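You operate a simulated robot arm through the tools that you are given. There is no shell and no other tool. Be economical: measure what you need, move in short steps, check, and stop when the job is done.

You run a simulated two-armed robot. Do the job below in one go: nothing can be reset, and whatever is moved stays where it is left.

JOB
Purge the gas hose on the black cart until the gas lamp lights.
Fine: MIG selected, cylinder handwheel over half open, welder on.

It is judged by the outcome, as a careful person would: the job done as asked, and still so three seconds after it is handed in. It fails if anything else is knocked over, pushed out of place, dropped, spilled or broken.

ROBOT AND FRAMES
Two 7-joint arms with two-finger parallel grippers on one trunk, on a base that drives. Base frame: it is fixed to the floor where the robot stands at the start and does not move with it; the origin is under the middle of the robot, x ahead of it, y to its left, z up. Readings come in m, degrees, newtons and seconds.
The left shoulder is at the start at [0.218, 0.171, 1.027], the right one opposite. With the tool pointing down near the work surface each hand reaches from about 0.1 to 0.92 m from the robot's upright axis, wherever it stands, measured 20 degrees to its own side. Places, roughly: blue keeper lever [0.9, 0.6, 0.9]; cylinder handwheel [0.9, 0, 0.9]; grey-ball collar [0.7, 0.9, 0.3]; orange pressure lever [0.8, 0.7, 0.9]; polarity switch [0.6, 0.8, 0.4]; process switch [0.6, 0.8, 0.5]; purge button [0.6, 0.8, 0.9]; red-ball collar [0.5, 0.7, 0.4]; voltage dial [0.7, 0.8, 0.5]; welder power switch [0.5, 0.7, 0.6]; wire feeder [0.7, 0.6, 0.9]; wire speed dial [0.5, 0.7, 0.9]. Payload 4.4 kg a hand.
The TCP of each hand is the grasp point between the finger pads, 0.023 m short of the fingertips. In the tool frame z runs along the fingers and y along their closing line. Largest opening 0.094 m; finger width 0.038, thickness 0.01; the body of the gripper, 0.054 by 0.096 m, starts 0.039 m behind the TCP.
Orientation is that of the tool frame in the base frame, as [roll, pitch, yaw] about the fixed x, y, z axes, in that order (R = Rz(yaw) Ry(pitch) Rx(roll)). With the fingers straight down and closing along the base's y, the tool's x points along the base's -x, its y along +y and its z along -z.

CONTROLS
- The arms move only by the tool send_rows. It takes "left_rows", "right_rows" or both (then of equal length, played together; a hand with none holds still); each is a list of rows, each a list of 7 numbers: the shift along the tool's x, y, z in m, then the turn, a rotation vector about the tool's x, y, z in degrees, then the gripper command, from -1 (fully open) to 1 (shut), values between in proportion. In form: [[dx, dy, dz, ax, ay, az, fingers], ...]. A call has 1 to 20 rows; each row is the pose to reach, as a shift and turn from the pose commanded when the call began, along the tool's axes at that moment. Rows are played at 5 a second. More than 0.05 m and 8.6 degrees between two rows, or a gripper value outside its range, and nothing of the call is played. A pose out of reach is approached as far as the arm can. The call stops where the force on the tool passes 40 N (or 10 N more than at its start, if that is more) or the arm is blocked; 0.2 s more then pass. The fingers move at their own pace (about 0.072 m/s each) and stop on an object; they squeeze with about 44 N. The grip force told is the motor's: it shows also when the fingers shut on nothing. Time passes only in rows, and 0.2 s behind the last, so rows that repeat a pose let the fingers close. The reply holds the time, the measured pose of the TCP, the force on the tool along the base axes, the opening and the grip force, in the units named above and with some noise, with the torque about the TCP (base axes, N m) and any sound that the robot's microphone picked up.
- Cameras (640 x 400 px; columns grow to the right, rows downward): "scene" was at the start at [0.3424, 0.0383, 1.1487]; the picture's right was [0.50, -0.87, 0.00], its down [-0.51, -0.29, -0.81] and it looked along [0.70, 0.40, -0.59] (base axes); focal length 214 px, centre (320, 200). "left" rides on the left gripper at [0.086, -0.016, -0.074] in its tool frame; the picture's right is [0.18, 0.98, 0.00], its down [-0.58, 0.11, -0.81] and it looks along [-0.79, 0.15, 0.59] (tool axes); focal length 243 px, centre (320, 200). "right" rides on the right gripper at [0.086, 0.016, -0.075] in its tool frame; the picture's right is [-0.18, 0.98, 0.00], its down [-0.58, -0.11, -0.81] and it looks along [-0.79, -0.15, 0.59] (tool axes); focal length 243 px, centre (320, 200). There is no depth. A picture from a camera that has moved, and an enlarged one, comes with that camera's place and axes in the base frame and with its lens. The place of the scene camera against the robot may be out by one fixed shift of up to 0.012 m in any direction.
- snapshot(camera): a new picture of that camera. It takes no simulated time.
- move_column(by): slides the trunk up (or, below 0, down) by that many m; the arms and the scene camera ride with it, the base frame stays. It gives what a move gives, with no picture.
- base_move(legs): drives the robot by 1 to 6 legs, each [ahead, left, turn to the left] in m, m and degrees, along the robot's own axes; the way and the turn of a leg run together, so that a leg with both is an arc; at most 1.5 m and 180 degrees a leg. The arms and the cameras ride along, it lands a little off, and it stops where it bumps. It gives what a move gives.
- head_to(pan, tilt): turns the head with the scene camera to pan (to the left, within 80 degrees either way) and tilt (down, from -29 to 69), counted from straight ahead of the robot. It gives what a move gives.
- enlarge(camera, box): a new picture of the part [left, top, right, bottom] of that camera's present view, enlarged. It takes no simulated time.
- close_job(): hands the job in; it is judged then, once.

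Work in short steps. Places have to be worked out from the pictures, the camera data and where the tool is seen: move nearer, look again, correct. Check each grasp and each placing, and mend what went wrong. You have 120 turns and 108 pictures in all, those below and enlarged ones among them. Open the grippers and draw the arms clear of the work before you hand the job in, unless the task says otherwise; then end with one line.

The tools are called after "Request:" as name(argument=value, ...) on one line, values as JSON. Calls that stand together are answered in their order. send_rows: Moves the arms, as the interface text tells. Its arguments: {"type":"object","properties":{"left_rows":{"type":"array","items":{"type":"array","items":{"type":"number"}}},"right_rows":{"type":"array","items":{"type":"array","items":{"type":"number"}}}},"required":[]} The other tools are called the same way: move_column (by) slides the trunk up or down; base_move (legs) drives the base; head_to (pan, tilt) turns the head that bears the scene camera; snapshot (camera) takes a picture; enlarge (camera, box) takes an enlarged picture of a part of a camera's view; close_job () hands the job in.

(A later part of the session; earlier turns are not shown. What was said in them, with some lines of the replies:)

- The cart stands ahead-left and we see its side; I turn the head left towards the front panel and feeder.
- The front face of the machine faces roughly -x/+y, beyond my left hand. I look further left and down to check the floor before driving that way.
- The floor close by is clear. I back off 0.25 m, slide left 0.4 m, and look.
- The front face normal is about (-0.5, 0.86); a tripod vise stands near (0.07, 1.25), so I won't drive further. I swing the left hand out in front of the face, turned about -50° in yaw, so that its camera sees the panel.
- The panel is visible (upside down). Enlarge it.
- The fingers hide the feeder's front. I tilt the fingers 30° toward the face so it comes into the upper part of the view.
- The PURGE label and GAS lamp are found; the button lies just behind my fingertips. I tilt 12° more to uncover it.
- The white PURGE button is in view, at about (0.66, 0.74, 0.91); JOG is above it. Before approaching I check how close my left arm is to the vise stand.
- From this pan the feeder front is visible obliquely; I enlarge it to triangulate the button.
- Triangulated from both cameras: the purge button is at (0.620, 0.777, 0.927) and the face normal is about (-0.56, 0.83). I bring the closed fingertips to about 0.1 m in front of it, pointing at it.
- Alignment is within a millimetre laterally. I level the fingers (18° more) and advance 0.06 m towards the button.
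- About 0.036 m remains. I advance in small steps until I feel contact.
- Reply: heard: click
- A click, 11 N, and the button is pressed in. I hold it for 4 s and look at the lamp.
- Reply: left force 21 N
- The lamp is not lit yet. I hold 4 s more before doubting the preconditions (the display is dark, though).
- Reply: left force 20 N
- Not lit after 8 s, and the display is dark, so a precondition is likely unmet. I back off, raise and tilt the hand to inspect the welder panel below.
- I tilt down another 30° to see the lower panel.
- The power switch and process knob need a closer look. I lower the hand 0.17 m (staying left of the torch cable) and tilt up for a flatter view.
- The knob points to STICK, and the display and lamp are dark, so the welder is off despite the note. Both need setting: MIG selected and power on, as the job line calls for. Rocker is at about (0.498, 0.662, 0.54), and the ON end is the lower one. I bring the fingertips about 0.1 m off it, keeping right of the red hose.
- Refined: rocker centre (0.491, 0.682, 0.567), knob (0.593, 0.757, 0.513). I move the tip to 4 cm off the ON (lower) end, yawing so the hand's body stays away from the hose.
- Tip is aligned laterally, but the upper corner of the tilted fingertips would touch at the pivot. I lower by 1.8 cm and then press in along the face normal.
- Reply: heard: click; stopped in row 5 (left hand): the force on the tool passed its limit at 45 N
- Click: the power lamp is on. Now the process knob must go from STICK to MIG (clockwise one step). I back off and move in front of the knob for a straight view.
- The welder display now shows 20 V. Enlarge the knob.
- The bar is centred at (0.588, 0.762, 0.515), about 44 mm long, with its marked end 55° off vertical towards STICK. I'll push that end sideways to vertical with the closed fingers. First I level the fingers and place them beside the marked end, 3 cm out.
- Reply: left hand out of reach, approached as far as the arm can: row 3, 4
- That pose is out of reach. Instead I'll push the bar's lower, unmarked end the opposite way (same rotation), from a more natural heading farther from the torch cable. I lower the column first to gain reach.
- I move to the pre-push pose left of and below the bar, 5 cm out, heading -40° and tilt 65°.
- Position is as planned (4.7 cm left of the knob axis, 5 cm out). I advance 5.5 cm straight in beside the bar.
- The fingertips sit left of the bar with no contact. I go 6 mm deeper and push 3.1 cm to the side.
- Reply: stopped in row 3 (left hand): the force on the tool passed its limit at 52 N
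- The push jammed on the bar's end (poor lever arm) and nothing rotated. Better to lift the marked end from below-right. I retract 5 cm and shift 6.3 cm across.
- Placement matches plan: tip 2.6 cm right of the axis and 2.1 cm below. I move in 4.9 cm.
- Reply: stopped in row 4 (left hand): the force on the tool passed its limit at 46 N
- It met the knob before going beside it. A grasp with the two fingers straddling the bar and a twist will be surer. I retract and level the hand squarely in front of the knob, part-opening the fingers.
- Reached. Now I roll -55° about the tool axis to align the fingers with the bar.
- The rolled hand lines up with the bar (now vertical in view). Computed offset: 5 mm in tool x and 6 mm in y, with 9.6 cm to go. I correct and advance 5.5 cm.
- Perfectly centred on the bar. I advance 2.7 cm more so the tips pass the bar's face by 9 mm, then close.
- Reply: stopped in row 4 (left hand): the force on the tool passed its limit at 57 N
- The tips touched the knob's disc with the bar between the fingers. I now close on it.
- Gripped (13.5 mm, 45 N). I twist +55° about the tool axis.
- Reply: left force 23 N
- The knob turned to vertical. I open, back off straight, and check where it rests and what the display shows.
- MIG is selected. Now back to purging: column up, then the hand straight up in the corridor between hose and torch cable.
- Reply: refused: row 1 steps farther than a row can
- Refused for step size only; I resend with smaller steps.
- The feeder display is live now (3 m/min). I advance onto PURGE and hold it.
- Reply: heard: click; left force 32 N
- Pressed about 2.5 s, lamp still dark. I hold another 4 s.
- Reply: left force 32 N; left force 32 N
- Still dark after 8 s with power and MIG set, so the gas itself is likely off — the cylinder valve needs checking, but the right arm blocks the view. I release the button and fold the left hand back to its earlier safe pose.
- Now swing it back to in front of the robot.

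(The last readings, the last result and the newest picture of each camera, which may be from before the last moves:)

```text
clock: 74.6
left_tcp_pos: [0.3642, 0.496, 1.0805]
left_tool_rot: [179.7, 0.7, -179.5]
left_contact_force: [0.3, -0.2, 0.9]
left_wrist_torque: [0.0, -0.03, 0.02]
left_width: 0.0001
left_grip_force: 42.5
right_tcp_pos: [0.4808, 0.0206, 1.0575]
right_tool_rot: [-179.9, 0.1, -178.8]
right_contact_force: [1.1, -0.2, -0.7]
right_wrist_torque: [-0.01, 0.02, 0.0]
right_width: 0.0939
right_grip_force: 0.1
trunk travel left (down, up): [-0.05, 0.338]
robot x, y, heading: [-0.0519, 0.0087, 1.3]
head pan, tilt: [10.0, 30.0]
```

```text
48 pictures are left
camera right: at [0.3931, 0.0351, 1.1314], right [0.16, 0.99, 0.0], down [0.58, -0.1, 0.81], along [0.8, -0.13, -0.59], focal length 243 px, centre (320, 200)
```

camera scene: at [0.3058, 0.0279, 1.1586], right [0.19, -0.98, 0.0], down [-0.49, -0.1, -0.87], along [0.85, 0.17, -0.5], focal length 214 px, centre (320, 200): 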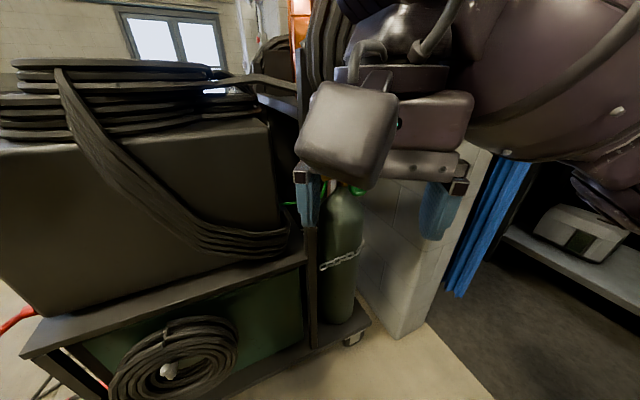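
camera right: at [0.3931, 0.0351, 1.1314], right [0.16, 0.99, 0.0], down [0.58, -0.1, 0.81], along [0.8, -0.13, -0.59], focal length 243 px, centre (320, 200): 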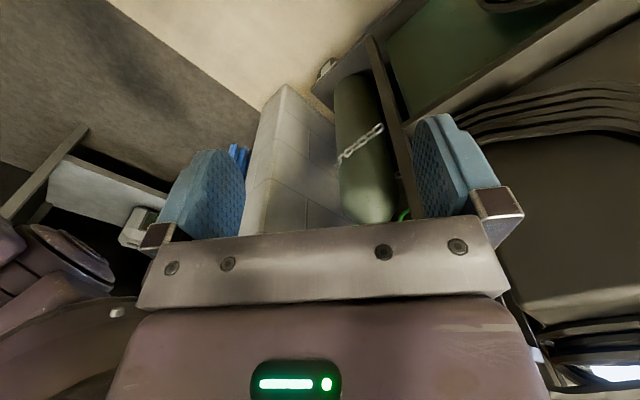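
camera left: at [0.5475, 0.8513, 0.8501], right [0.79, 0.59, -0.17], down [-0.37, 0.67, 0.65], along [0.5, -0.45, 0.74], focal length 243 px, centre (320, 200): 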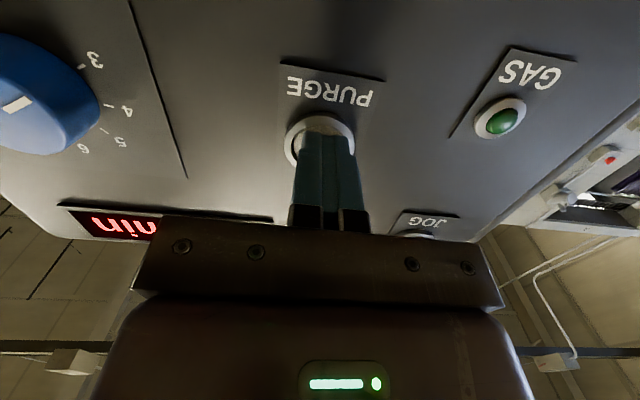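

The right hand hides the valve; I move it 0.16 m to the right and look again.

Request:
send_rows(right_rows=[[0.01, -0.04, 0, 0, 0, 0, 0], [0.02, -0.08, 0, 0, 0, 0, 0], [0.03, -0.12, 0, 0, 0, 0, 0], [0.04, -0.16, 0, 0, 0, 0, 0]])

Request:
snapshot(camera="scene")

Request:
snapshot(camera="right")

```text
clock: 75.6
left_tcp_pos: [0.3629, 0.496, 1.0804]
left_tool_rot: [179.8, 0.7, -179.7]
left_contact_force: [-0.3, -0.2, 0.2]
left_wrist_torque: [0.02, -0.01, 0.01]
left_width: 0.0
left_grip_force: 41.8
right_tcp_pos: [0.4432, -0.1397, 1.0576]
right_tool_rot: [-180.0, 0.0, -178.8]
right_contact_force: [0.5, -0.5, 0.1]
right_wrist_torque: [0.01, -0.03, 0.03]
right_width: 0.0472
right_grip_force: 0.0
trunk travel left (down, up): [-0.05, 0.338]
robot x, y, heading: [-0.0495, 0.0108, 1.3]
head pan, tilt: [10.0, 30.0]
```

```text
47 pictures are left
camera scene: at [0.3053, 0.0272, 1.1588], right [0.19, -0.98, 0.0], down [-0.49, -0.1, -0.87], along [0.85, 0.17, -0.5], focal length 214 px, centre (320, 200)
```

scene: 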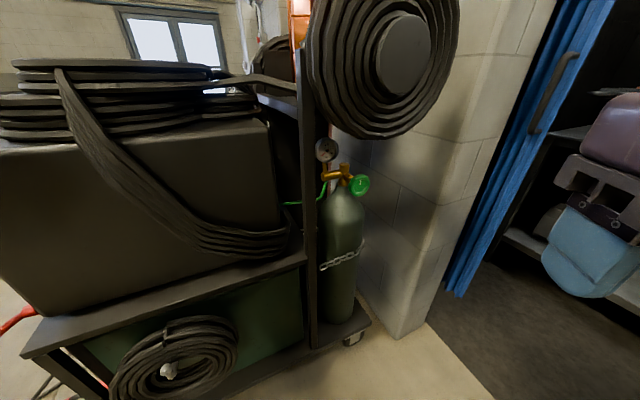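

```text
46 pictures are left
camera right: at [0.3558, -0.1262, 1.1316], right [0.16, 0.99, 0.0], down [0.58, -0.1, 0.81], along [0.8, -0.13, -0.59], focal length 243 px, centre (320, 200)
```

right: 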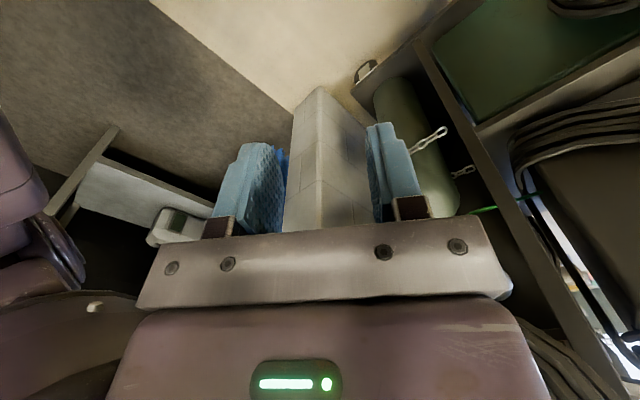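

Request:
enlarge(camera="scene", box=[300, 125, 380, 205])

```text
5.00 times, centred on (340, 165) of scene
camera zoom: at [0.3053, 0.0272, 1.1588], right [0.19, -0.98, 0.0], down [-0.49, -0.1, -0.87], along [0.85, 0.17, -0.5], focal length 1072 px, centre (220, 375)
```

zoom: 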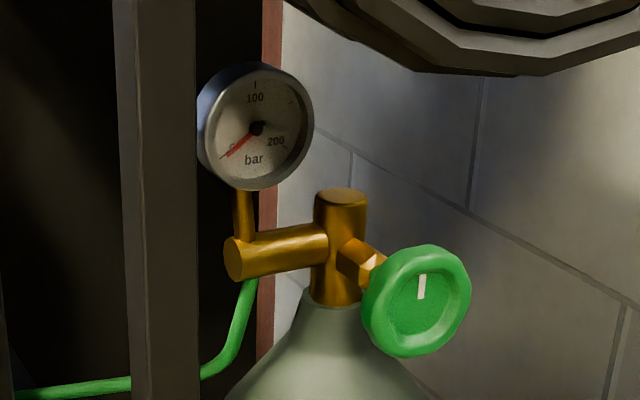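

The gauge reads 0 bar: the valve is shut. The green handwheel, at about (0.9, 0.03, 0.875) with axis about (-0.8, -0.6, 0), must be opened more than half. I bring the right hand round to face it, in two moves.

Request:
send_rows(right_rows=[[-0.032, 0.006, 0.01, 0, 0, -7.2, -1], [-0.064, 0.012, 0.02, 0, 0, -14.4, -1], [-0.096, 0.018, 0.03, 0, 0, -21.6, -1], [-0.128, 0.024, 0.04, 0, 0, -28.8, -1], [-0.16, 0.03, 0.05, 0, 0, -36, -1]])

Request:
send_rows(right_rows=[[-0.013, -0.008, 0.012, 0, -8.3, 0, -1], [-0.026, -0.016, 0.024, 0, -16.6, 0, -1], [-0.04, -0.024, 0.036, 0, -25, 0, -1], [-0.053, -0.032, 0.048, 0, -33.3, 0, -1], [-0.066, -0.04, 0.06, 0, -41.6, 0, -1], [-0.08, -0.048, 0.072, 0, -50, 0, -1], [-0.093, -0.056, 0.084, 0, -58.3, 0, -1], [-0.106, -0.064, 0.097, 0, -66.6, 0, -1], [-0.12, -0.0727, 0.11, 0, -75, 0, -1]])

Request:
snapshot(camera="right")

Request:
snapshot(camera="scene")

```text
clock: 76.8
left_tcp_pos: [0.3648, 0.497, 1.0796]
left_tool_rot: [179.7, 0.7, -179.6]
left_contact_force: [0.0, -0.4, 0.2]
left_wrist_torque: [0.0, 0.0, 0.04]
left_width: 0.0
left_grip_force: 42.9
right_tcp_pos: [0.6032, -0.1069, 1.0063]
right_tool_rot: [-180.0, -0.1, -142.8]
right_contact_force: [-0.3, 0.7, 0.0]
right_wrist_torque: [-0.01, 0.0, 0.02]
right_width: 0.094
right_grip_force: 0.1
trunk travel left (down, up): [-0.05, 0.338]
robot x, y, heading: [-0.0482, 0.0077, 1.3]
head pan, tilt: [10.0, 30.0]
```

```text
clock: 78.8
left_tcp_pos: [0.3624, 0.4961, 1.08]
left_tool_rot: [179.6, 0.5, -179.6]
left_contact_force: [0.3, -0.1, -0.5]
left_wrist_torque: [0.0, 0.03, 0.01]
left_width: 0.0
left_grip_force: 42.0
right_tcp_pos: [0.7419, -0.0932, 0.8962]
right_tool_rot: [180.0, 75.0, -142.8]
right_contact_force: [0.0, -0.4, 0.0]
right_wrist_torque: [0.0, -0.01, -0.02]
right_width: 0.0939
right_grip_force: 0.0
trunk travel left (down, up): [-0.05, 0.338]
robot x, y, heading: [-0.0499, 0.0119, 1.3]
head pan, tilt: [10.0, 30.0]
```

```text
44 pictures are left
camera right: at [0.6574, -0.1372, 0.8316], right [-0.56, 0.81, 0.18], down [-0.44, -0.47, 0.77], along [0.71, 0.35, 0.61], focal length 243 px, centre (320, 200)
```

right: 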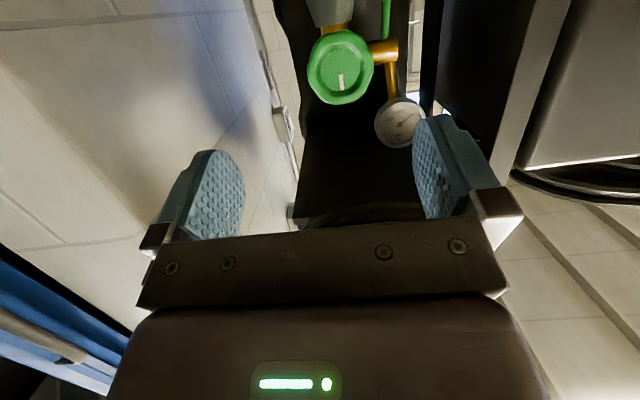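

```text
43 pictures are left
camera scene: at [0.3065, 0.0279, 1.1582], right [0.19, -0.98, 0.0], down [-0.49, -0.1, -0.87], along [0.85, 0.17, -0.5], focal length 214 px, centre (320, 200)
```

scene: 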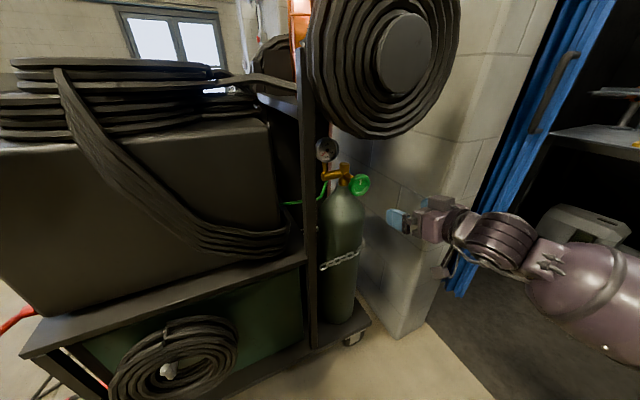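

Triangulated: wheel centre (0.872, 0.022, 0.886), diameter about 66 mm, axis along heading 37°. I level the hand on its axis 12 cm away, then roll +56° to give room for a counter-clockwise twist.

Request:
send_rows(right_rows=[[-0.002, 0.0069, 0.027, 0, -7, 0, -1], [-0.0041, 0.0138, 0.0539, 0, -14, 0, -1]])

Request:
send_rows(right_rows=[[0, 0, 0, 0, 0, 8, -1], [0, 0, 0, 0, 0, 16, -1], [0, 0, 0, 0, 0, 24, -1], [0, 0, 0, 0, 0, 32, -1], [0, 0, 0, 0, 0, 40, -1], [0, 0, 0, 0, 0, 48, -1], [0, 0, 0, 0, 0, 56, -1]])

Request:
snapshot(camera="right")

Request:
snapshot(camera="scene")

```text
clock: 79.4
left_tcp_pos: [0.3635, 0.4966, 1.0797]
left_tool_rot: [179.7, 0.5, -179.6]
left_contact_force: [0.3, 0.1, 0.8]
left_wrist_torque: [-0.03, 0.01, -0.02]
left_width: 0.0003
left_grip_force: 42.2
right_tcp_pos: [0.7777, -0.0486, 0.8865]
right_tool_rot: [-177.7, 89.0, -140.6]
right_contact_force: [0.0, 0.5, -0.2]
right_wrist_torque: [0.01, -0.01, -0.01]
right_width: 0.094
right_grip_force: 0.0
trunk travel left (down, up): [-0.05, 0.338]
robot x, y, heading: [-0.0472, 0.011, 1.2]
head pan, tilt: [10.0, 30.0]
```

```text
clock: 81.0
left_tcp_pos: [0.364, 0.4973, 1.0795]
left_tool_rot: [179.7, 0.7, -179.6]
left_contact_force: [0.6, 0.1, 0.0]
left_wrist_torque: [0.0, 0.0, 0.02]
left_width: 0.0
left_grip_force: 42.6
right_tcp_pos: [0.7762, -0.0487, 0.8853]
right_tool_rot: [91.4, 33.8, 127.9]
right_contact_force: [-0.5, -0.1, -0.3]
right_wrist_torque: [0.01, 0.01, -0.01]
right_width: 0.0942
right_grip_force: 0.1
trunk travel left (down, up): [-0.05, 0.338]
robot x, y, heading: [-0.0548, 0.013, 1.3]
head pan, tilt: [10.0, 30.0]
```

```text
42 pictures are left
camera right: at [0.667, -0.0303, 0.8532], right [-0.22, 0.32, 0.92], down [-0.31, -0.92, 0.25], along [0.92, -0.23, 0.31], focal length 243 px, centre (320, 200)
```

right: 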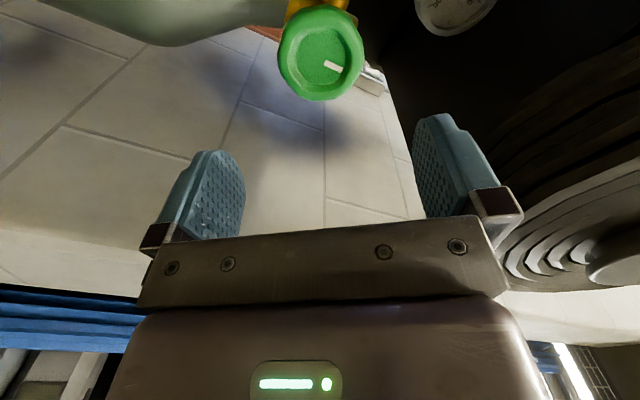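

```text
41 pictures are left
camera scene: at [0.3059, 0.0281, 1.1585], right [0.19, -0.98, 0.0], down [-0.49, -0.1, -0.87], along [0.85, 0.17, -0.5], focal length 214 px, centre (320, 200)
```

scene: 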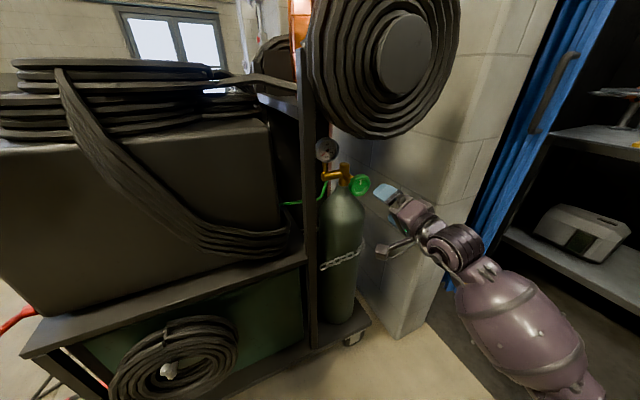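

Refined wheel face (0.881, 0.028, 0.887), directly on the hand's axis, 12.9 cm ahead of the TCP. I advance 9 cm and check.

Request:
send_rows(right_rows=[[-0.0022, 0.0033, 0.03, 0, 0, 0, -1], [-0.0022, 0.0033, 0.06, 0, 0, 0, -1], [-0.0022, 0.0033, 0.09, 0, 0, 0, -1]])

Request:
snapshot(camera="right")

Request:
enlarge(camera="scene", box=[300, 120, 440, 240])

```text
clock: 81.8
left_tcp_pos: [0.3633, 0.497, 1.0795]
left_tool_rot: [179.7, 0.7, -179.6]
left_contact_force: [-0.3, -0.1, -0.4]
left_wrist_torque: [0.0, 0.01, 0.03]
left_width: 0.0001
left_grip_force: 42.4
right_tcp_pos: [0.848, 0.006, 0.8887]
right_tool_rot: [91.2, 34.1, 127.9]
right_contact_force: [0.1, 0.5, 0.1]
right_wrist_torque: [0.02, -0.03, 0.02]
right_width: 0.0939
right_grip_force: 0.0
trunk travel left (down, up): [-0.05, 0.338]
robot x, y, heading: [-0.0499, 0.0134, 1.3]
head pan, tilt: [10.0, 30.0]
```

```text
40 pictures are left
camera right: at [0.739, 0.0248, 0.8554], right [-0.23, 0.33, 0.92], down [-0.31, -0.92, 0.25], along [0.92, -0.23, 0.31], focal length 243 px, centre (320, 200)
```

right: 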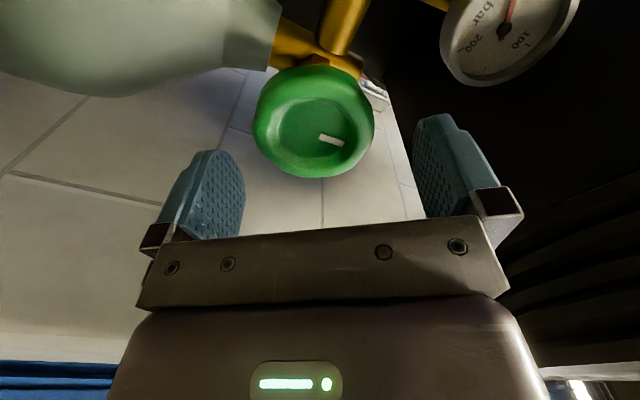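

```text
3.33 times, centred on (370, 180) of scene
camera zoom: at [0.3058, 0.0282, 1.1585], right [0.19, -0.98, 0.0], down [-0.49, -0.1, -0.87], along [0.85, 0.17, -0.5], focal length 715 px, centre (153, 267)
```

zoom: 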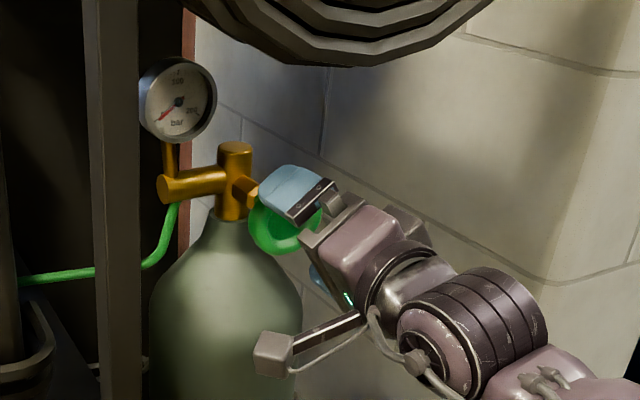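

The wheel is centred between the fingers. I advance 3.4 cm and close.

Request:
send_rows(right_rows=[[0, 0, 0.018, 0, 0, 0, -1], [0, 0, 0.028, 0, 0, 0, -1], [0, 0, 0.034, 0, 0, 0, -1], [0, 0, 0.034, 0, 0, 0, 0.2], [0, 0, 0.034, 0, 0, 0, 1], [0, 0, 0.034, 0, 0, 0, 1]])

Request:
snapshot(camera="right")

```text
clock: 83.2
left_tcp_pos: [0.3643, 0.4978, 1.079]
left_tool_rot: [179.6, 0.6, -179.6]
left_contact_force: [0.1, 0.0, -0.5]
left_wrist_torque: [0.03, -0.03, -0.02]
left_width: 0.0
left_grip_force: 42.2
right_tcp_pos: [0.8754, 0.0243, 0.8851]
right_tool_rot: [91.4, 33.9, 127.9]
right_contact_force: [5.0, -3.5, -7.0]
right_wrist_torque: [0.42, -0.63, -0.31]
right_width: 0.0666
right_grip_force: 45.0
trunk travel left (down, up): [-0.05, 0.338]
robot x, y, heading: [-0.0506, 0.0128, 1.1]
head pan, tilt: [10.0, 30.0]
```

```text
38 pictures are left
camera right: at [0.7673, 0.0437, 0.8523], right [-0.22, 0.33, 0.92], down [-0.31, -0.92, 0.25], along [0.92, -0.23, 0.31], focal length 243 px, centre (320, 200)
```

right: 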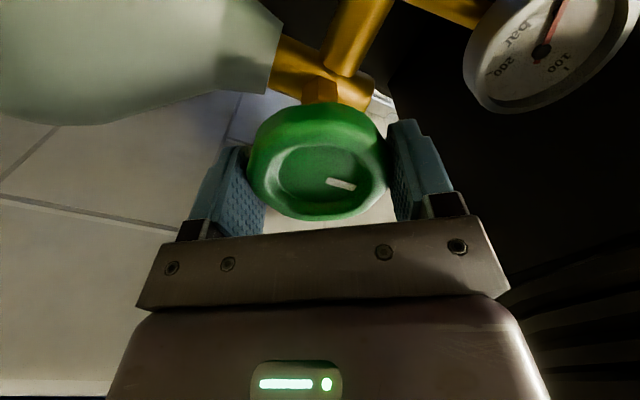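

Gripped the wheel (66.6 mm, 45 N). I twist counter-clockwise by 104°.

Request:
send_rows(right_rows=[[0, 0, 0, 0, 0, -8, 1], [0, 0, 0, 0, 0, -16, 1], [0, 0, 0, 0, 0, -24, 1], [0, 0, 0, 0, 0, -32, 1], [0, 0, 0, 0, 0, -40, 1], [0, 0, 0, 0, 0, -48, 1], [0, 0, 0, 0, 0, -56, 1], [0, 0, 0, 0, 0, -64, 1], [0, 0, 0, 0, 0, -72, 1], [0, 0, 0, 0, 0, -80, 1], [0, 0, 0, 0, 0, -88, 1], [0, 0, 0, 0, 0, -96, 1], [0, 0, 0, 0, 0, -104, 1]])

Request:
snapshot(camera="right")

Request:
enlarge(camera="scene", box=[300, 120, 440, 240])

```text
clock: 85.5
left_tcp_pos: [0.3619, 0.4976, 1.0795]
left_tool_rot: [179.7, 0.7, -179.6]
left_contact_force: [1.1, -0.3, -0.2]
left_wrist_torque: [0.02, -0.04, 0.01]
left_width: 0.0
left_grip_force: 42.2
right_tcp_pos: [0.8758, 0.0285, 0.8868]
right_tool_rot: [-94.2, 61.6, -55.2]
right_contact_force: [-2.8, 1.8, -10.5]
right_wrist_torque: [0.49, -0.68, -0.94]
right_width: 0.0676
right_grip_force: 44.5
right hand out of reach, approached as far as the arm can: row 11
trunk travel left (down, up): [-0.05, 0.338]
robot x, y, heading: [-0.0486, 0.0084, 1.1]
head pan, tilt: [10.0, 30.0]
stopped in row 11 (right hand): the force on the tool passed its limit at 49 N (the readings are from after the stop); the commanded pose is now the measured one
```

```text
37 pictures are left
camera right: at [0.8321, -0.0428, 0.8053], right [-0.6, 0.74, -0.31], down [-0.73, -0.35, 0.59], along [0.33, 0.58, 0.75], focal length 243 px, centre (320, 200)
```

right: 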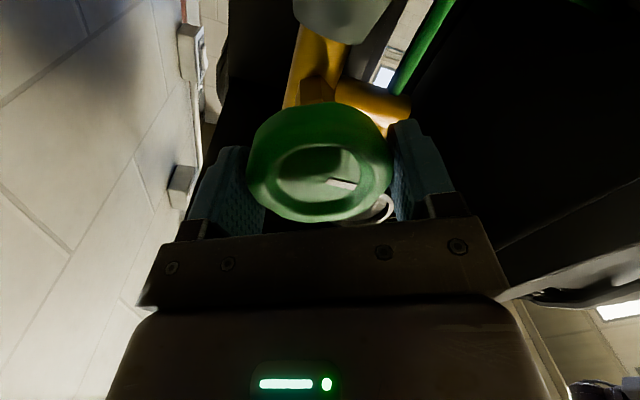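

```text
3.33 times, centred on (370, 180) of scene
camera zoom: at [0.306, 0.0283, 1.1587], right [0.19, -0.98, 0.0], down [-0.49, -0.1, -0.87], along [0.85, 0.17, -0.5], focal length 715 px, centre (153, 267)
```

zoom: 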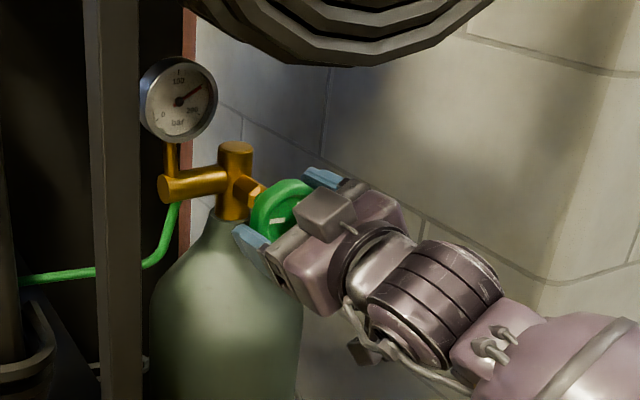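

The gauge now reads about 140 bar after about 82°. To be surely over half open, I ratchet: open the fingers, roll back, regrip and turn again.

Request:
send_rows(right_rows=[[0, 0, 0, 0, 0, 0, 0], [0, 0, 0, 0, 0, 0, -1], [0, 0, 0, 0, 0, 0, -1], [0, 0, 0, 0, 0, 8, -1], [0, 0, 0, 0, 0, 16, -1], [0, 0, 0, 0, 0, 24, -1], [0, 0, 0, 0, 0, 32, -1], [0, 0, 0, 0, 0, 40, -1], [0, 0, 0, 0, 0, 48, -1], [0, 0, 0, 0, 0, 56, -1], [0, 0, 0, 0, 0, 64, -1], [0, 0, 0, 0, 0, 72, -1], [0, 0, 0, 0, 0, 80, -1], [0, 0, 0, 0, 0, 80, 0], [0, 0, 0, 0, 0, 80, 1], [0, 0, 0, 0, 0, 80, 1]])

Request:
snapshot(camera="right")

Request:
enlarge(camera="scene", box=[300, 120, 440, 240])

```text
clock: 88.9
left_tcp_pos: [0.3637, 0.4965, 1.0794]
left_tool_rot: [179.7, 0.6, -179.6]
left_contact_force: [-0.5, 0.4, -0.2]
left_wrist_torque: [-0.01, 0.01, -0.02]
left_width: 0.0
left_grip_force: 42.7
right_tcp_pos: [0.8776, 0.0253, 0.8859]
right_tool_rot: [92.4, 38.3, 130.0]
right_contact_force: [5.0, -6.5, -8.9]
right_wrist_torque: [0.07, -0.09, -0.72]
right_width: 0.0678
right_grip_force: 44.9
trunk travel left (down, up): [-0.05, 0.338]
robot x, y, heading: [-0.0516, 0.0133, 1.1]
head pan, tilt: [10.0, 30.0]
```

```text
35 pictures are left
camera right: at [0.7693, 0.0387, 0.8476], right [-0.26, 0.38, 0.88], down [-0.3, -0.91, 0.3], along [0.92, -0.18, 0.35], focal length 243 px, centre (320, 200)
```

right: 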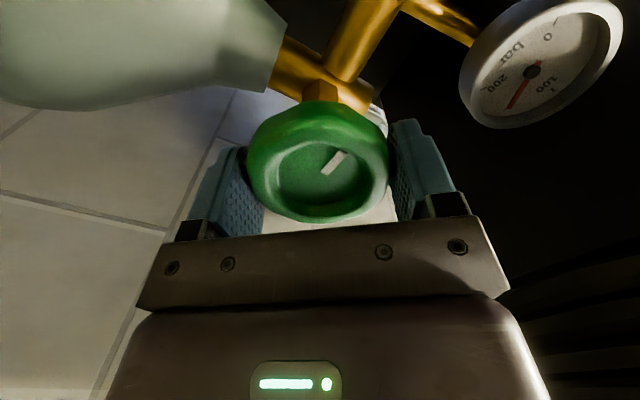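

```text
3.33 times, centred on (370, 180) of scene
camera zoom: at [0.3069, 0.0277, 1.1579], right [0.19, -0.98, 0.0], down [-0.49, -0.1, -0.87], along [0.85, 0.17, -0.5], focal length 715 px, centre (153, 267)
```

zoom: 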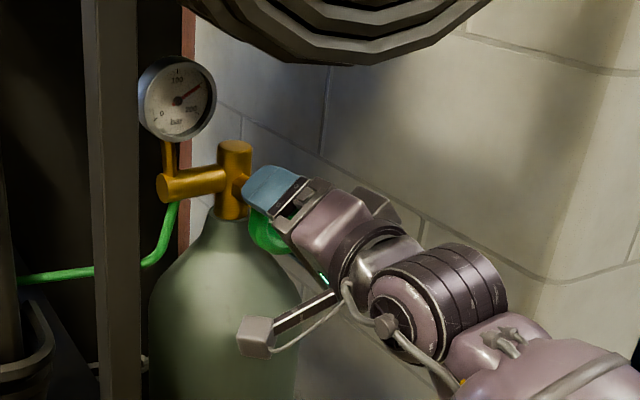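

The wheel turned about 75° CCW so far. Second turn of 78°.

Request:
send_rows(right_rows=[[0, 0, 0, 0, 0, -8, 1], [0, 0, 0, 0, 0, -16, 1], [0, 0, 0, 0, 0, -24, 1], [0, 0, 0, 0, 0, -32, 1], [0, 0, 0, 0, 0, -40, 1], [0, 0, 0, 0, 0, -48, 1], [0, 0, 0, 0, 0, -56, 1], [0, 0, 0, 0, 0, -64, 1], [0, 0, 0, 0, 0, -72, 1], [0, 0, 0, 0, 0, -78, 1]])

Request:
snapshot(camera="right")

Request:
enlarge(camera="scene", box=[300, 120, 440, 240])

```text
clock: 91.1
left_tcp_pos: [0.3634, 0.4969, 1.0792]
left_tool_rot: [179.7, 0.6, -179.6]
left_contact_force: [1.1, 0.2, -0.2]
left_wrist_torque: [0.02, 0.02, -0.02]
left_width: 0.0003
left_grip_force: 42.7
right_tcp_pos: [0.8762, 0.0276, 0.8873]
right_tool_rot: [-94.1, 63.5, -55.1]
right_contact_force: [-10.6, -8.5, -15.8]
right_wrist_torque: [-0.41, 0.54, -1.05]
right_width: 0.0685
right_grip_force: 45.2
trunk travel left (down, up): [-0.05, 0.338]
robot x, y, heading: [-0.0519, 0.0102, 1.1]
head pan, tilt: [10.0, 30.0]
```

```text
33 pictures are left
camera right: at [0.8306, -0.0404, 0.8047], right [-0.61, 0.75, -0.27], down [-0.72, -0.36, 0.59], along [0.34, 0.56, 0.76], focal length 243 px, centre (320, 200)
```

right: 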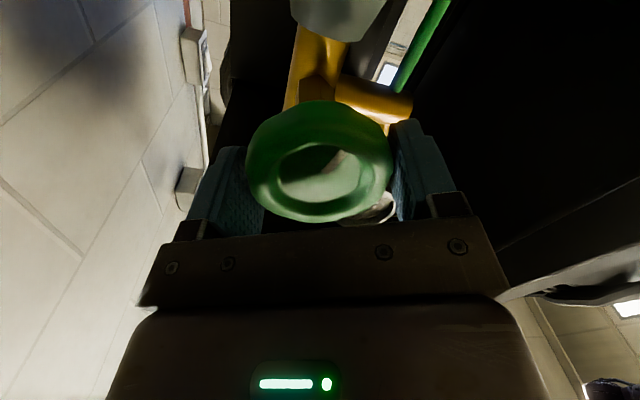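

```text
3.33 times, centred on (370, 180) of scene
camera zoom: at [0.3064, 0.0278, 1.1581], right [0.19, -0.98, 0.0], down [-0.49, -0.1, -0.87], along [0.85, 0.17, -0.5], focal length 715 px, centre (153, 267)
```

zoom: 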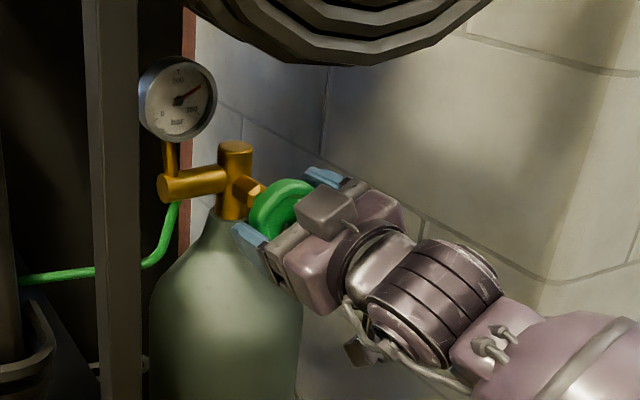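

Turned again, now about 150°. One more ratchet to make sure and to see whether an end stop exists.

Request:
send_rows(right_rows=[[0, 0, 0, 0, 0, 0, 0], [0, 0, 0, 0, 0, 0, -1], [0, 0, 0, 0, 0, 0, -1], [0, 0, 0, 0, 0, 8, -1], [0, 0, 0, 0, 0, 16, -1], [0, 0, 0, 0, 0, 24, -1], [0, 0, 0, 0, 0, 32, -1], [0, 0, 0, 0, 0, 40, -1], [0, 0, 0, 0, 0, 48, -1], [0, 0, 0, 0, 0, 56, -1], [0, 0, 0, 0, 0, 64, -1], [0, 0, 0, 0, 0, 72, -1], [0, 0, 0, 0, 0, 80, -1], [0, 0, 0, 0, 0, 80, 0], [0, 0, 0, 0, 0, 80, 1], [0, 0, 0, 0, 0, 80, 1]])

Request:
snapshot(camera="right")

Request:
send_rows(right_rows=[[0, 0, 0, 0, 0, -8, 1], [0, 0, 0, 0, 0, -16, 1], [0, 0, 0, 0, 0, -24, 1], [0, 0, 0, 0, 0, -32, 1], [0, 0, 0, 0, 0, -40, 1], [0, 0, 0, 0, 0, -48, 1], [0, 0, 0, 0, 0, -56, 1], [0, 0, 0, 0, 0, -64, 1], [0, 0, 0, 0, 0, -72, 1], [0, 0, 0, 0, 0, -78, 1]])

Request:
snapshot(camera="right")

```text
clock: 94.5
left_tcp_pos: [0.3635, 0.4959, 1.0793]
left_tool_rot: [179.7, 0.6, -179.7]
left_contact_force: [-0.1, 1.4, -0.6]
left_wrist_torque: [0.01, 0.02, 0.0]
left_width: 0.0
left_grip_force: 43.1
right_tcp_pos: [0.877, 0.0253, 0.8853]
right_tool_rot: [92.5, 36.4, 129.9]
right_contact_force: [3.3, -4.1, -8.4]
right_wrist_torque: [0.14, -0.19, -0.86]
right_width: 0.067
right_grip_force: 44.8
trunk travel left (down, up): [-0.05, 0.338]
robot x, y, heading: [-0.0496, 0.0105, 1.2]
head pan, tilt: [10.0, 30.0]
```

```text
31 pictures are left
camera right: at [0.7682, 0.04, 0.8501], right [-0.25, 0.36, 0.9], down [-0.29, -0.91, 0.28], along [0.92, -0.19, 0.33], focal length 243 px, centre (320, 200)
```

right: 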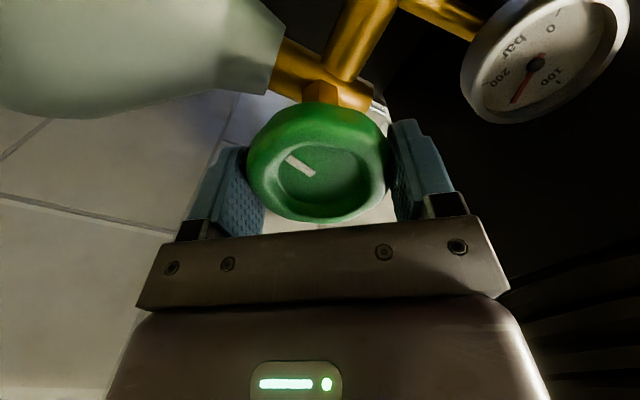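

```text
clock: 96.7
left_tcp_pos: [0.3617, 0.4965, 1.0787]
left_tool_rot: [179.7, 0.7, -179.6]
left_contact_force: [-0.8, -0.2, 0.2]
left_wrist_torque: [0.02, 0.01, 0.05]
left_width: 0.0
left_grip_force: 42.5
right_tcp_pos: [0.8756, 0.0284, 0.8897]
right_tool_rot: [-94.0, 65.5, -54.9]
right_contact_force: [1.1, 1.6, 0.6]
right_wrist_torque: [1.0, 0.76, -0.72]
right_width: 0.068
right_grip_force: 44.7
trunk travel left (down, up): [-0.05, 0.338]
robot x, y, heading: [-0.0538, 0.0077, 1.2]
head pan, tilt: [10.0, 30.0]
```

```text
30 pictures are left
camera right: at [0.8284, -0.0369, 0.8065], right [-0.61, 0.75, -0.24], down [-0.71, -0.38, 0.6], along [0.36, 0.53, 0.77], focal length 243 px, centre (320, 200)
```

right: 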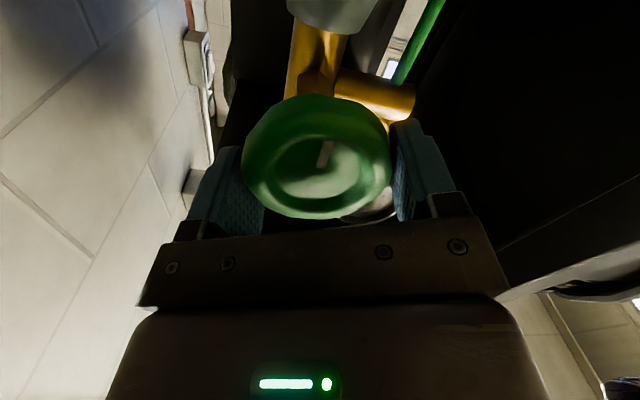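

The wheel slipped in the fingers near the end of this turn, so it is at (or near) its open stop, about 180°. I release and withdraw the right hand straight back.

Request:
send_rows(right_rows=[[0, 0, 0, 0, 0, 0, 0], [0, 0, 0, 0, 0, 0, -1], [0, 0, 0, 0, 0, 0, -1], [0, 0, -0.04, 0, 0, 0, -1], [0, 0, -0.08, 0, 0, 0, -1], [0, 0, -0.12, 0, 0, 0, -1], [0, 0, -0.16, 0, 0, 7, -1], [0, 0, -0.18, 0, 0, 14, -1], [0, 0, -0.2, 0, 0, 21, -1], [0, 0, -0.22, 0, 0, 26, -1]])

Request:
enlarge(camera="scene", box=[300, 120, 440, 240])

```text
clock: 98.9
left_tcp_pos: [0.3622, 0.497, 1.0808]
left_tool_rot: [179.8, 0.7, -179.6]
left_contact_force: [-0.1, 0.0, -0.4]
left_wrist_torque: [0.01, 0.01, -0.01]
left_width: 0.0002
left_grip_force: 42.5
right_tcp_pos: [0.7023, -0.1106, 0.8954]
right_tool_rot: [136.8, 87.7, 175.2]
right_contact_force: [0.4, -0.9, 0.2]
right_wrist_torque: [0.0, 0.01, -0.01]
right_width: 0.0938
right_grip_force: 0.0
trunk travel left (down, up): [-0.05, 0.338]
robot x, y, heading: [-0.0483, 0.0088, 1.1]
head pan, tilt: [10.0, 30.0]
```

```text
3.33 times, centred on (370, 180) of scene
camera zoom: at [0.3054, 0.0281, 1.1586], right [0.19, -0.98, 0.0], down [-0.49, -0.1, -0.87], along [0.85, 0.17, -0.5], focal length 715 px, centre (153, 267)
```

zoom: 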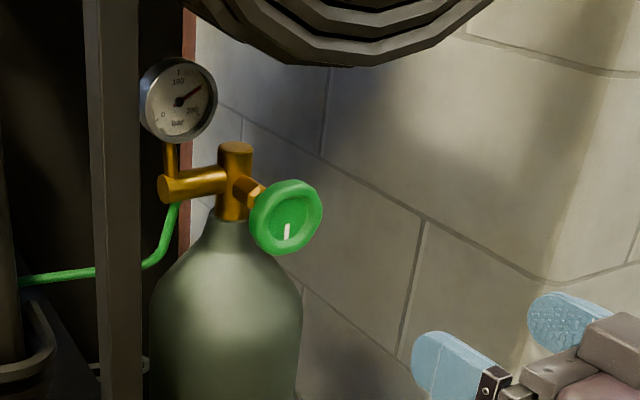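

The handwheel marker now points down (180° open) and the gauge shows about 150 bar. I fold the right hand back and drive to the purge position as before.

Request:
send_rows(right_rows=[[-0.01, 0.01, -0.017, 0, 7.8, 0, -1], [-0.022, 0.022, -0.034, 0, 15.6, 0, -1], [-0.033, 0.033, -0.05, 0, 23.4, 0, -1], [-0.044, 0.044, -0.067, 0, 31.2, 0, -1], [-0.055, 0.055, -0.083, 0, 39, 0, -1], [-0.067, 0.067, -0.1, 0, 46.8, 0, -1], [-0.078, 0.078, -0.117, 0, 54.6, 0, -1], [-0.09, 0.09, -0.133, 0, 62.4, 0, -1], [-0.1, 0.1, -0.15, 0, 70, 0, -1]])

Request:
base_move(legs=[[-0.2, 0, -1], [0, 0.395, 0]])

Request:
snapshot(camera="left")

```text
clock: 100.9
left_tcp_pos: [0.362, 0.4978, 1.0807]
left_tool_rot: [179.7, 0.8, -179.6]
left_contact_force: [-0.4, 0.3, 0.0]
left_wrist_torque: [-0.02, -0.03, 0.03]
left_width: 0.0
left_grip_force: 42.5
right_tcp_pos: [0.5282, -0.1267, 1.0036]
right_tool_rot: [178.4, 18.1, -141.9]
right_contact_force: [-0.1, 0.2, -0.3]
right_wrist_torque: [0.0, -0.04, -0.04]
right_width: 0.0941
right_grip_force: 0.0
trunk travel left (down, up): [-0.05, 0.338]
robot x, y, heading: [-0.049, 0.0099, 1.0]
head pan, tilt: [10.0, 30.0]
```

```text
clock: 106.1
left_tcp_pos: [0.1727, 0.8801, 1.0798]
left_tool_rot: [179.7, 0.6, 179.3]
left_contact_force: [0.6, 0.0, -0.5]
left_wrist_torque: [0.01, -0.01, 0.01]
left_width: 0.0
left_grip_force: 42.1
right_tcp_pos: [0.3267, 0.2542, 1.004]
right_tool_rot: [178.3, 18.2, -143.2]
right_contact_force: [0.1, 0.2, 0.1]
right_wrist_torque: [0.02, 0.0, -0.02]
right_width: 0.0938
right_grip_force: 0.1
trunk travel left (down, up): [-0.05, 0.338]
robot x, y, heading: [-0.2493, 0.4055, -0.0]
head pan, tilt: [10.0, 30.0]
```

```text
28 pictures are left
camera left: at [0.0855, 0.8654, 1.1545], right [-0.17, 0.99, 0.0], down [0.57, 0.1, 0.81], along [0.8, 0.14, -0.58], focal length 243 px, centre (320, 200)
```

left: 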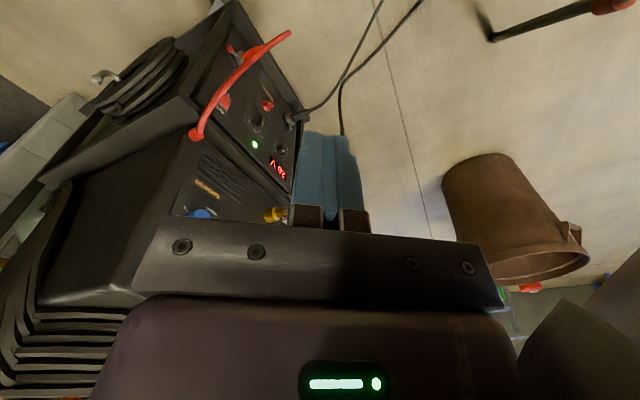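

Repeat the known path: swing out the left hand, then level it in front of PURGE.

Request:
send_rows(left_rows=[[-0.023, 0.021, 0, 0, 0, 6.75, 1], [-0.046, 0.042, 0, 0, 0, 13.5, 1], [-0.069, 0.063, 0, 0, 0, 20.25, 1], [-0.092, 0.084, 0, 0, 0, 27, 1], [-0.115, 0.105, 0, 0, 0, 33.75, 1], [-0.138, 0.126, 0, 0, 0, 40.5, 1], [-0.161, 0.147, -0.003, 0, 0, 47.25, 1], [-0.184, 0.168, -0.006, 0, 0, 54, 1]])

Request:
send_rows(left_rows=[[-0.0215, 0.004, 0.014, 0, -7.7, 0, 1], [-0.043, 0.008, 0.028, 0, -15.4, 0, 1], [-0.065, 0.012, 0.042, 0, -23.1, 0, 1], [-0.086, 0.016, 0.056, 0, -30.8, 0, 1], [-0.108, 0.02, 0.07, 0, -38.5, 0, 1], [-0.129, 0.024, 0.084, 0, -46.2, 0, 1], [-0.151, 0.028, 0.098, 0, -54, 0, 1], [-0.172, 0.032, 0.112, 0, -61.6, 0, 1], [-0.194, 0.036, 0.126, 0, -69.3, 0, 1], [-0.216, 0.04, 0.14, 0, -77, 0, 1], [-0.237, 0.044, 0.154, 0, -85, 0, 1]])

Request:
snapshot(camera="left")

```text
clock: 107.9
left_tcp_pos: [0.3589, 1.0466, 1.0875]
left_tool_rot: [179.3, 0.2, 125.2]
left_contact_force: [0.7, 0.5, -0.4]
left_wrist_torque: [-0.01, -0.01, -0.01]
left_width: 0.0
left_grip_force: 42.2
right_tcp_pos: [0.3268, 0.2537, 1.0036]
right_tool_rot: [178.3, 18.2, -143.2]
right_contact_force: [-0.7, 0.1, 0.5]
right_wrist_torque: [0.01, 0.06, 0.01]
right_width: 0.094
right_grip_force: 0.1
trunk travel left (down, up): [-0.05, 0.338]
robot x, y, heading: [-0.2483, 0.4058, 0.1]
head pan, tilt: [10.0, 30.0]
```

```text
clock: 110.3
left_tcp_pos: [0.5349, 0.8786, 0.9338]
left_tool_rot: [171.7, 85.2, 117.1]
left_contact_force: [0.3, -0.2, -0.4]
left_wrist_torque: [0.01, -0.01, -0.03]
left_width: 0.0
left_grip_force: 42.2
right_tcp_pos: [0.3274, 0.2548, 1.0035]
right_tool_rot: [178.3, 18.1, -143.2]
right_contact_force: [-0.6, -0.1, 0.2]
right_wrist_torque: [-0.02, 0.03, 0.01]
right_width: 0.094
right_grip_force: 0.1
trunk travel left (down, up): [-0.05, 0.338]
robot x, y, heading: [-0.2504, 0.3983, 0.3]
head pan, tilt: [10.0, 30.0]
```

```text
27 pictures are left
camera left: at [0.4752, 0.9361, 0.8559], right [0.79, 0.58, -0.17], down [-0.35, 0.67, 0.65], along [0.49, -0.45, 0.74], focal length 243 px, centre (320, 200)
```

left: 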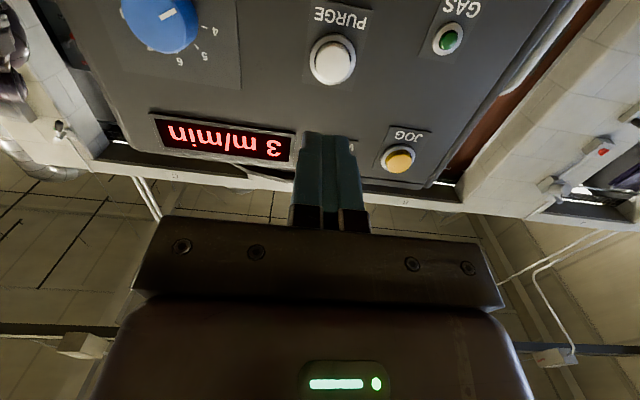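

Same pose as before. I advance onto the button and hold.

Request:
send_rows(left_rows=[[-0.005, 0.0103, 0.03, 0, 0, 0, 1], [-0.005, 0.0103, 0.065, 0, 0, 0, 1], [-0.005, 0.0103, 0.09, 0, 0, 0, 1], [-0.005, 0.0103, 0.102, 0, 0, 0, 1], [-0.005, 0.0103, 0.107, 0, 0, 0, 1], [-0.005, 0.0103, 0.111, 0, 0, 0, 1], [-0.005, 0.0103, 0.113, 0, 0, 0, 1], [-0.005, 0.0103, 0.113, 0, 0, 0, 1], [-0.005, 0.0103, 0.113, 0, 0, 0, 1], [-0.005, 0.0103, 0.113, 0, 0, 0, 1], [-0.005, 0.0103, 0.113, 0, 0, 0, 1], [-0.005, 0.0103, 0.113, 0, 0, 0, 1], [-0.005, 0.0103, 0.113, 0, 0, 0, 1], [-0.005, 0.0103, 0.113, 0, 0, 0, 1], [-0.005, 0.0103, 0.113, 0, 0, 0, 1], [-0.005, 0.0103, 0.113, 0, 0, 0, 1]])

Request:
snapshot(camera="left")

```text
clock: 113.7
left_tcp_pos: [0.6069, 0.7943, 0.9327]
left_tool_rot: [170.7, 85.2, 115.9]
left_contact_force: [-15.8, 19.3, 1.4]
left_wrist_torque: [-0.15, -0.15, 0.02]
left_width: 0.0003
left_grip_force: 42.4
right_tcp_pos: [0.3262, 0.2555, 1.0046]
right_tool_rot: [178.5, 18.3, -143.2]
right_contact_force: [-0.2, 0.3, 0.4]
right_wrist_torque: [0.0, -0.03, -0.02]
right_width: 0.094
right_grip_force: 0.0
trunk travel left (down, up): [-0.05, 0.338]
robot x, y, heading: [-0.2478, 0.399, 0.3]
head pan, tilt: [10.0, 30.0]
heard: click
```

```text
26 pictures are left
camera left: at [0.5468, 0.8523, 0.8539], right [0.79, 0.58, -0.17], down [-0.36, 0.67, 0.65], along [0.49, -0.45, 0.74], focal length 243 px, centre (320, 200)
```

left: 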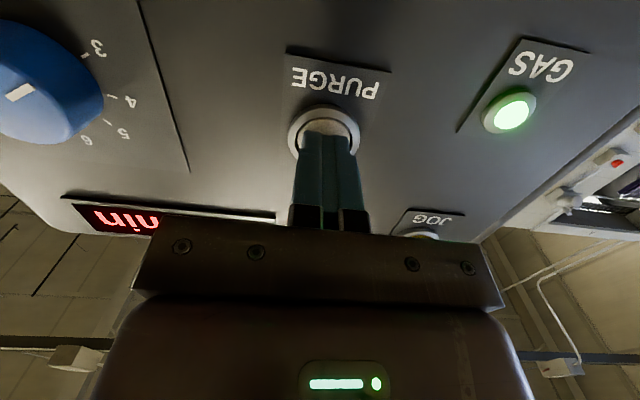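

The GAS lamp is lit. I release the button and check that it stays lit.

Request:
send_rows(left_rows=[[0, 0, -0.03, 0, 0, 0, 1], [0, 0, -0.07, 0, 0, 0, 1], [0, 0, -0.11, 0, 0, 0, 1], [0, 0, -0.13, 0, 0, 0, 1], [0, 0, -0.13, 0, 0, 0, 1], [0, 0, -0.13, 0, 0, 0, 1], [0, 0, -0.13, 0, 0, 0, 1], [0, 0, -0.13, 0, 0, 0, 1], [0, 0, -0.13, 0, 0, 0, 1], [0, 0, -0.13, 0, 0, 0, 1], [0, 0, -0.13, 0, 0, 0, 1]])

Request:
snapshot(camera="left")

```text
clock: 116.1
left_tcp_pos: [0.5319, 0.8972, 0.9423]
left_tool_rot: [171.2, 85.0, 116.5]
left_contact_force: [-0.5, 0.1, 0.2]
left_wrist_torque: [0.02, -0.04, -0.01]
left_width: 0.0
left_grip_force: 42.1
right_tcp_pos: [0.327, 0.2539, 1.0044]
right_tool_rot: [178.3, 18.2, -143.3]
right_contact_force: [-0.1, 0.1, 0.3]
right_wrist_torque: [0.0, -0.01, 0.0]
right_width: 0.0939
right_grip_force: 0.0
trunk travel left (down, up): [-0.05, 0.338]
robot x, y, heading: [-0.2508, 0.4018, 0.2]
head pan, tilt: [10.0, 30.0]
```

```text
25 pictures are left
camera left: at [0.4727, 0.9557, 0.8642], right [0.8, 0.58, -0.17], down [-0.35, 0.67, 0.65], along [0.49, -0.46, 0.74], focal length 243 px, centre (320, 200)
```

left: 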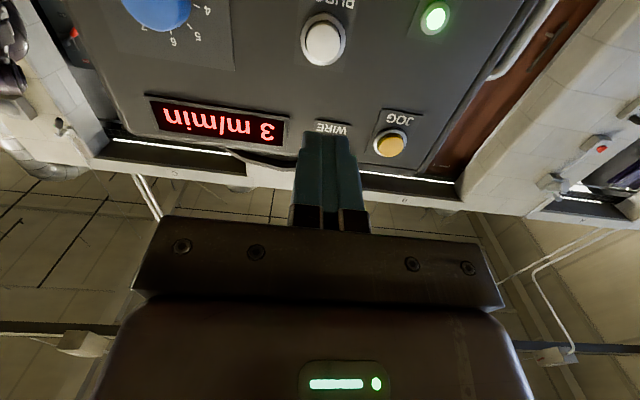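

The lamp stays lit after release. I withdraw the left arm, opening its gripper, along the known path.

Request:
send_rows(left_rows=[[-0.011, -0.0045, -0.021, 0, 7.7, 0, 0], [-0.023, -0.009, -0.042, 0, 15.4, 0, -1], [-0.034, -0.0135, -0.062, 0, 23.1, 0, -1], [-0.045, -0.018, -0.083, 0, 30.8, 0, -1], [-0.057, -0.0225, -0.104, 0, 38.5, 0, -1], [-0.068, -0.027, -0.125, 0, 46.2, 0, -1], [-0.08, -0.0315, -0.145, 0, 54, 0, -1], [-0.091, -0.036, -0.166, 0, 61.6, 0, -1], [-0.102, -0.04, -0.187, 0, 69.3, 0, -1], [-0.114, -0.0445, -0.207, 0, 77, 0, -1], [-0.125, -0.049, -0.228, 0, 84, 0, -1]])

Request:
snapshot(camera="left")

Request:
head_to(pan=60, tilt=30)

Request:
snapshot(camera="scene")

```text
clock: 118.5
left_tcp_pos: [0.3646, 1.045, 1.0887]
left_tool_rot: [179.1, 1.2, 125.2]
left_contact_force: [0.4, 0.4, 0.1]
left_wrist_torque: [0.02, 0.0, 0.0]
left_width: 0.0943
left_grip_force: 0.0
right_tcp_pos: [0.325, 0.2533, 1.0045]
right_tool_rot: [178.4, 18.3, -143.1]
right_contact_force: [-0.4, -0.1, 0.3]
right_wrist_torque: [0.0, 0.02, 0.01]
right_width: 0.0938
right_grip_force: 0.1
trunk travel left (down, up): [-0.05, 0.338]
robot x, y, heading: [-0.2493, 0.4055, 0.1]
head pan, tilt: [10.0, 30.0]
```

```text
24 pictures are left
camera left: at [0.2995, 1.1069, 1.1615], right [0.7, 0.72, 0.01], down [0.4, -0.41, 0.82], along [0.59, -0.57, -0.57], focal length 243 px, centre (320, 200)
```

left: 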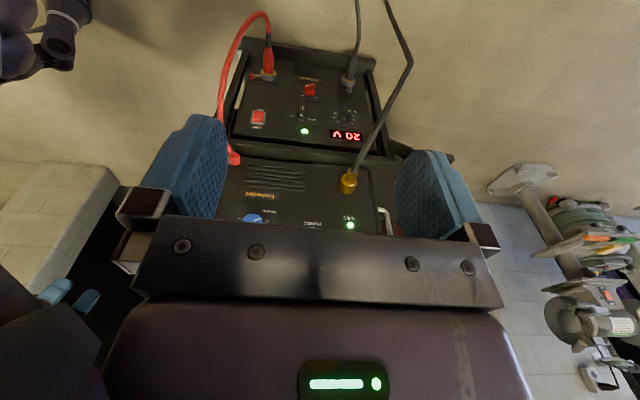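

```text
clock: 119.7
left_tcp_pos: [0.3666, 1.0447, 1.088]
left_tool_rot: [179.0, 1.5, 125.2]
left_contact_force: [-0.7, 0.6, -0.7]
left_wrist_torque: [0.02, -0.01, -0.02]
left_width: 0.0943
left_grip_force: 0.1
right_tcp_pos: [0.3265, 0.2542, 1.0037]
right_tool_rot: [178.3, 18.3, -143.2]
right_contact_force: [0.9, 0.5, 0.0]
right_wrist_torque: [0.0, -0.01, -0.01]
right_width: 0.094
right_grip_force: 0.1
trunk travel left (down, up): [-0.05, 0.338]
robot x, y, heading: [-0.2486, 0.4008, 0.4]
head pan, tilt: [60.0, 30.0]
```

```text
23 pictures are left
camera scene: at [0.0631, 0.4753, 1.1585], right [0.87, -0.5, 0.0], down [-0.25, -0.43, -0.87], along [0.43, 0.75, -0.5], focal length 214 px, centre (320, 200)
```

scene: 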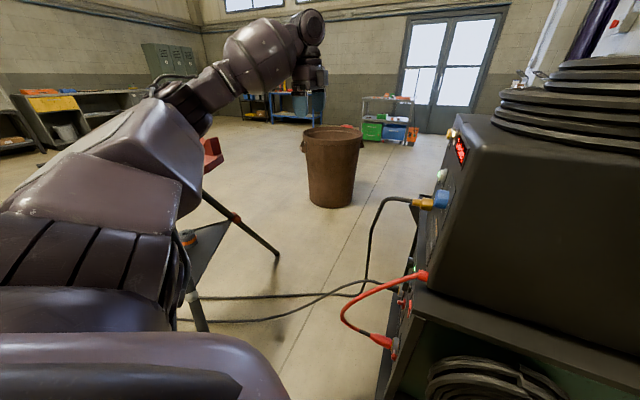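

The gas lamp is still lit, both arms are clear with grippers open, and everything else is where it was. I hand in the job.

Request:
close_job()

```text
The job is handed in.
```

The gas hose is purged: the GAS lamp lit while I held PURGE and stayed lit after release. To get there I switched the welder on, moved the process switch from STICK to MIG, and opened the shut cylinder handwheel about 180°, where it seemed to reach its stop.
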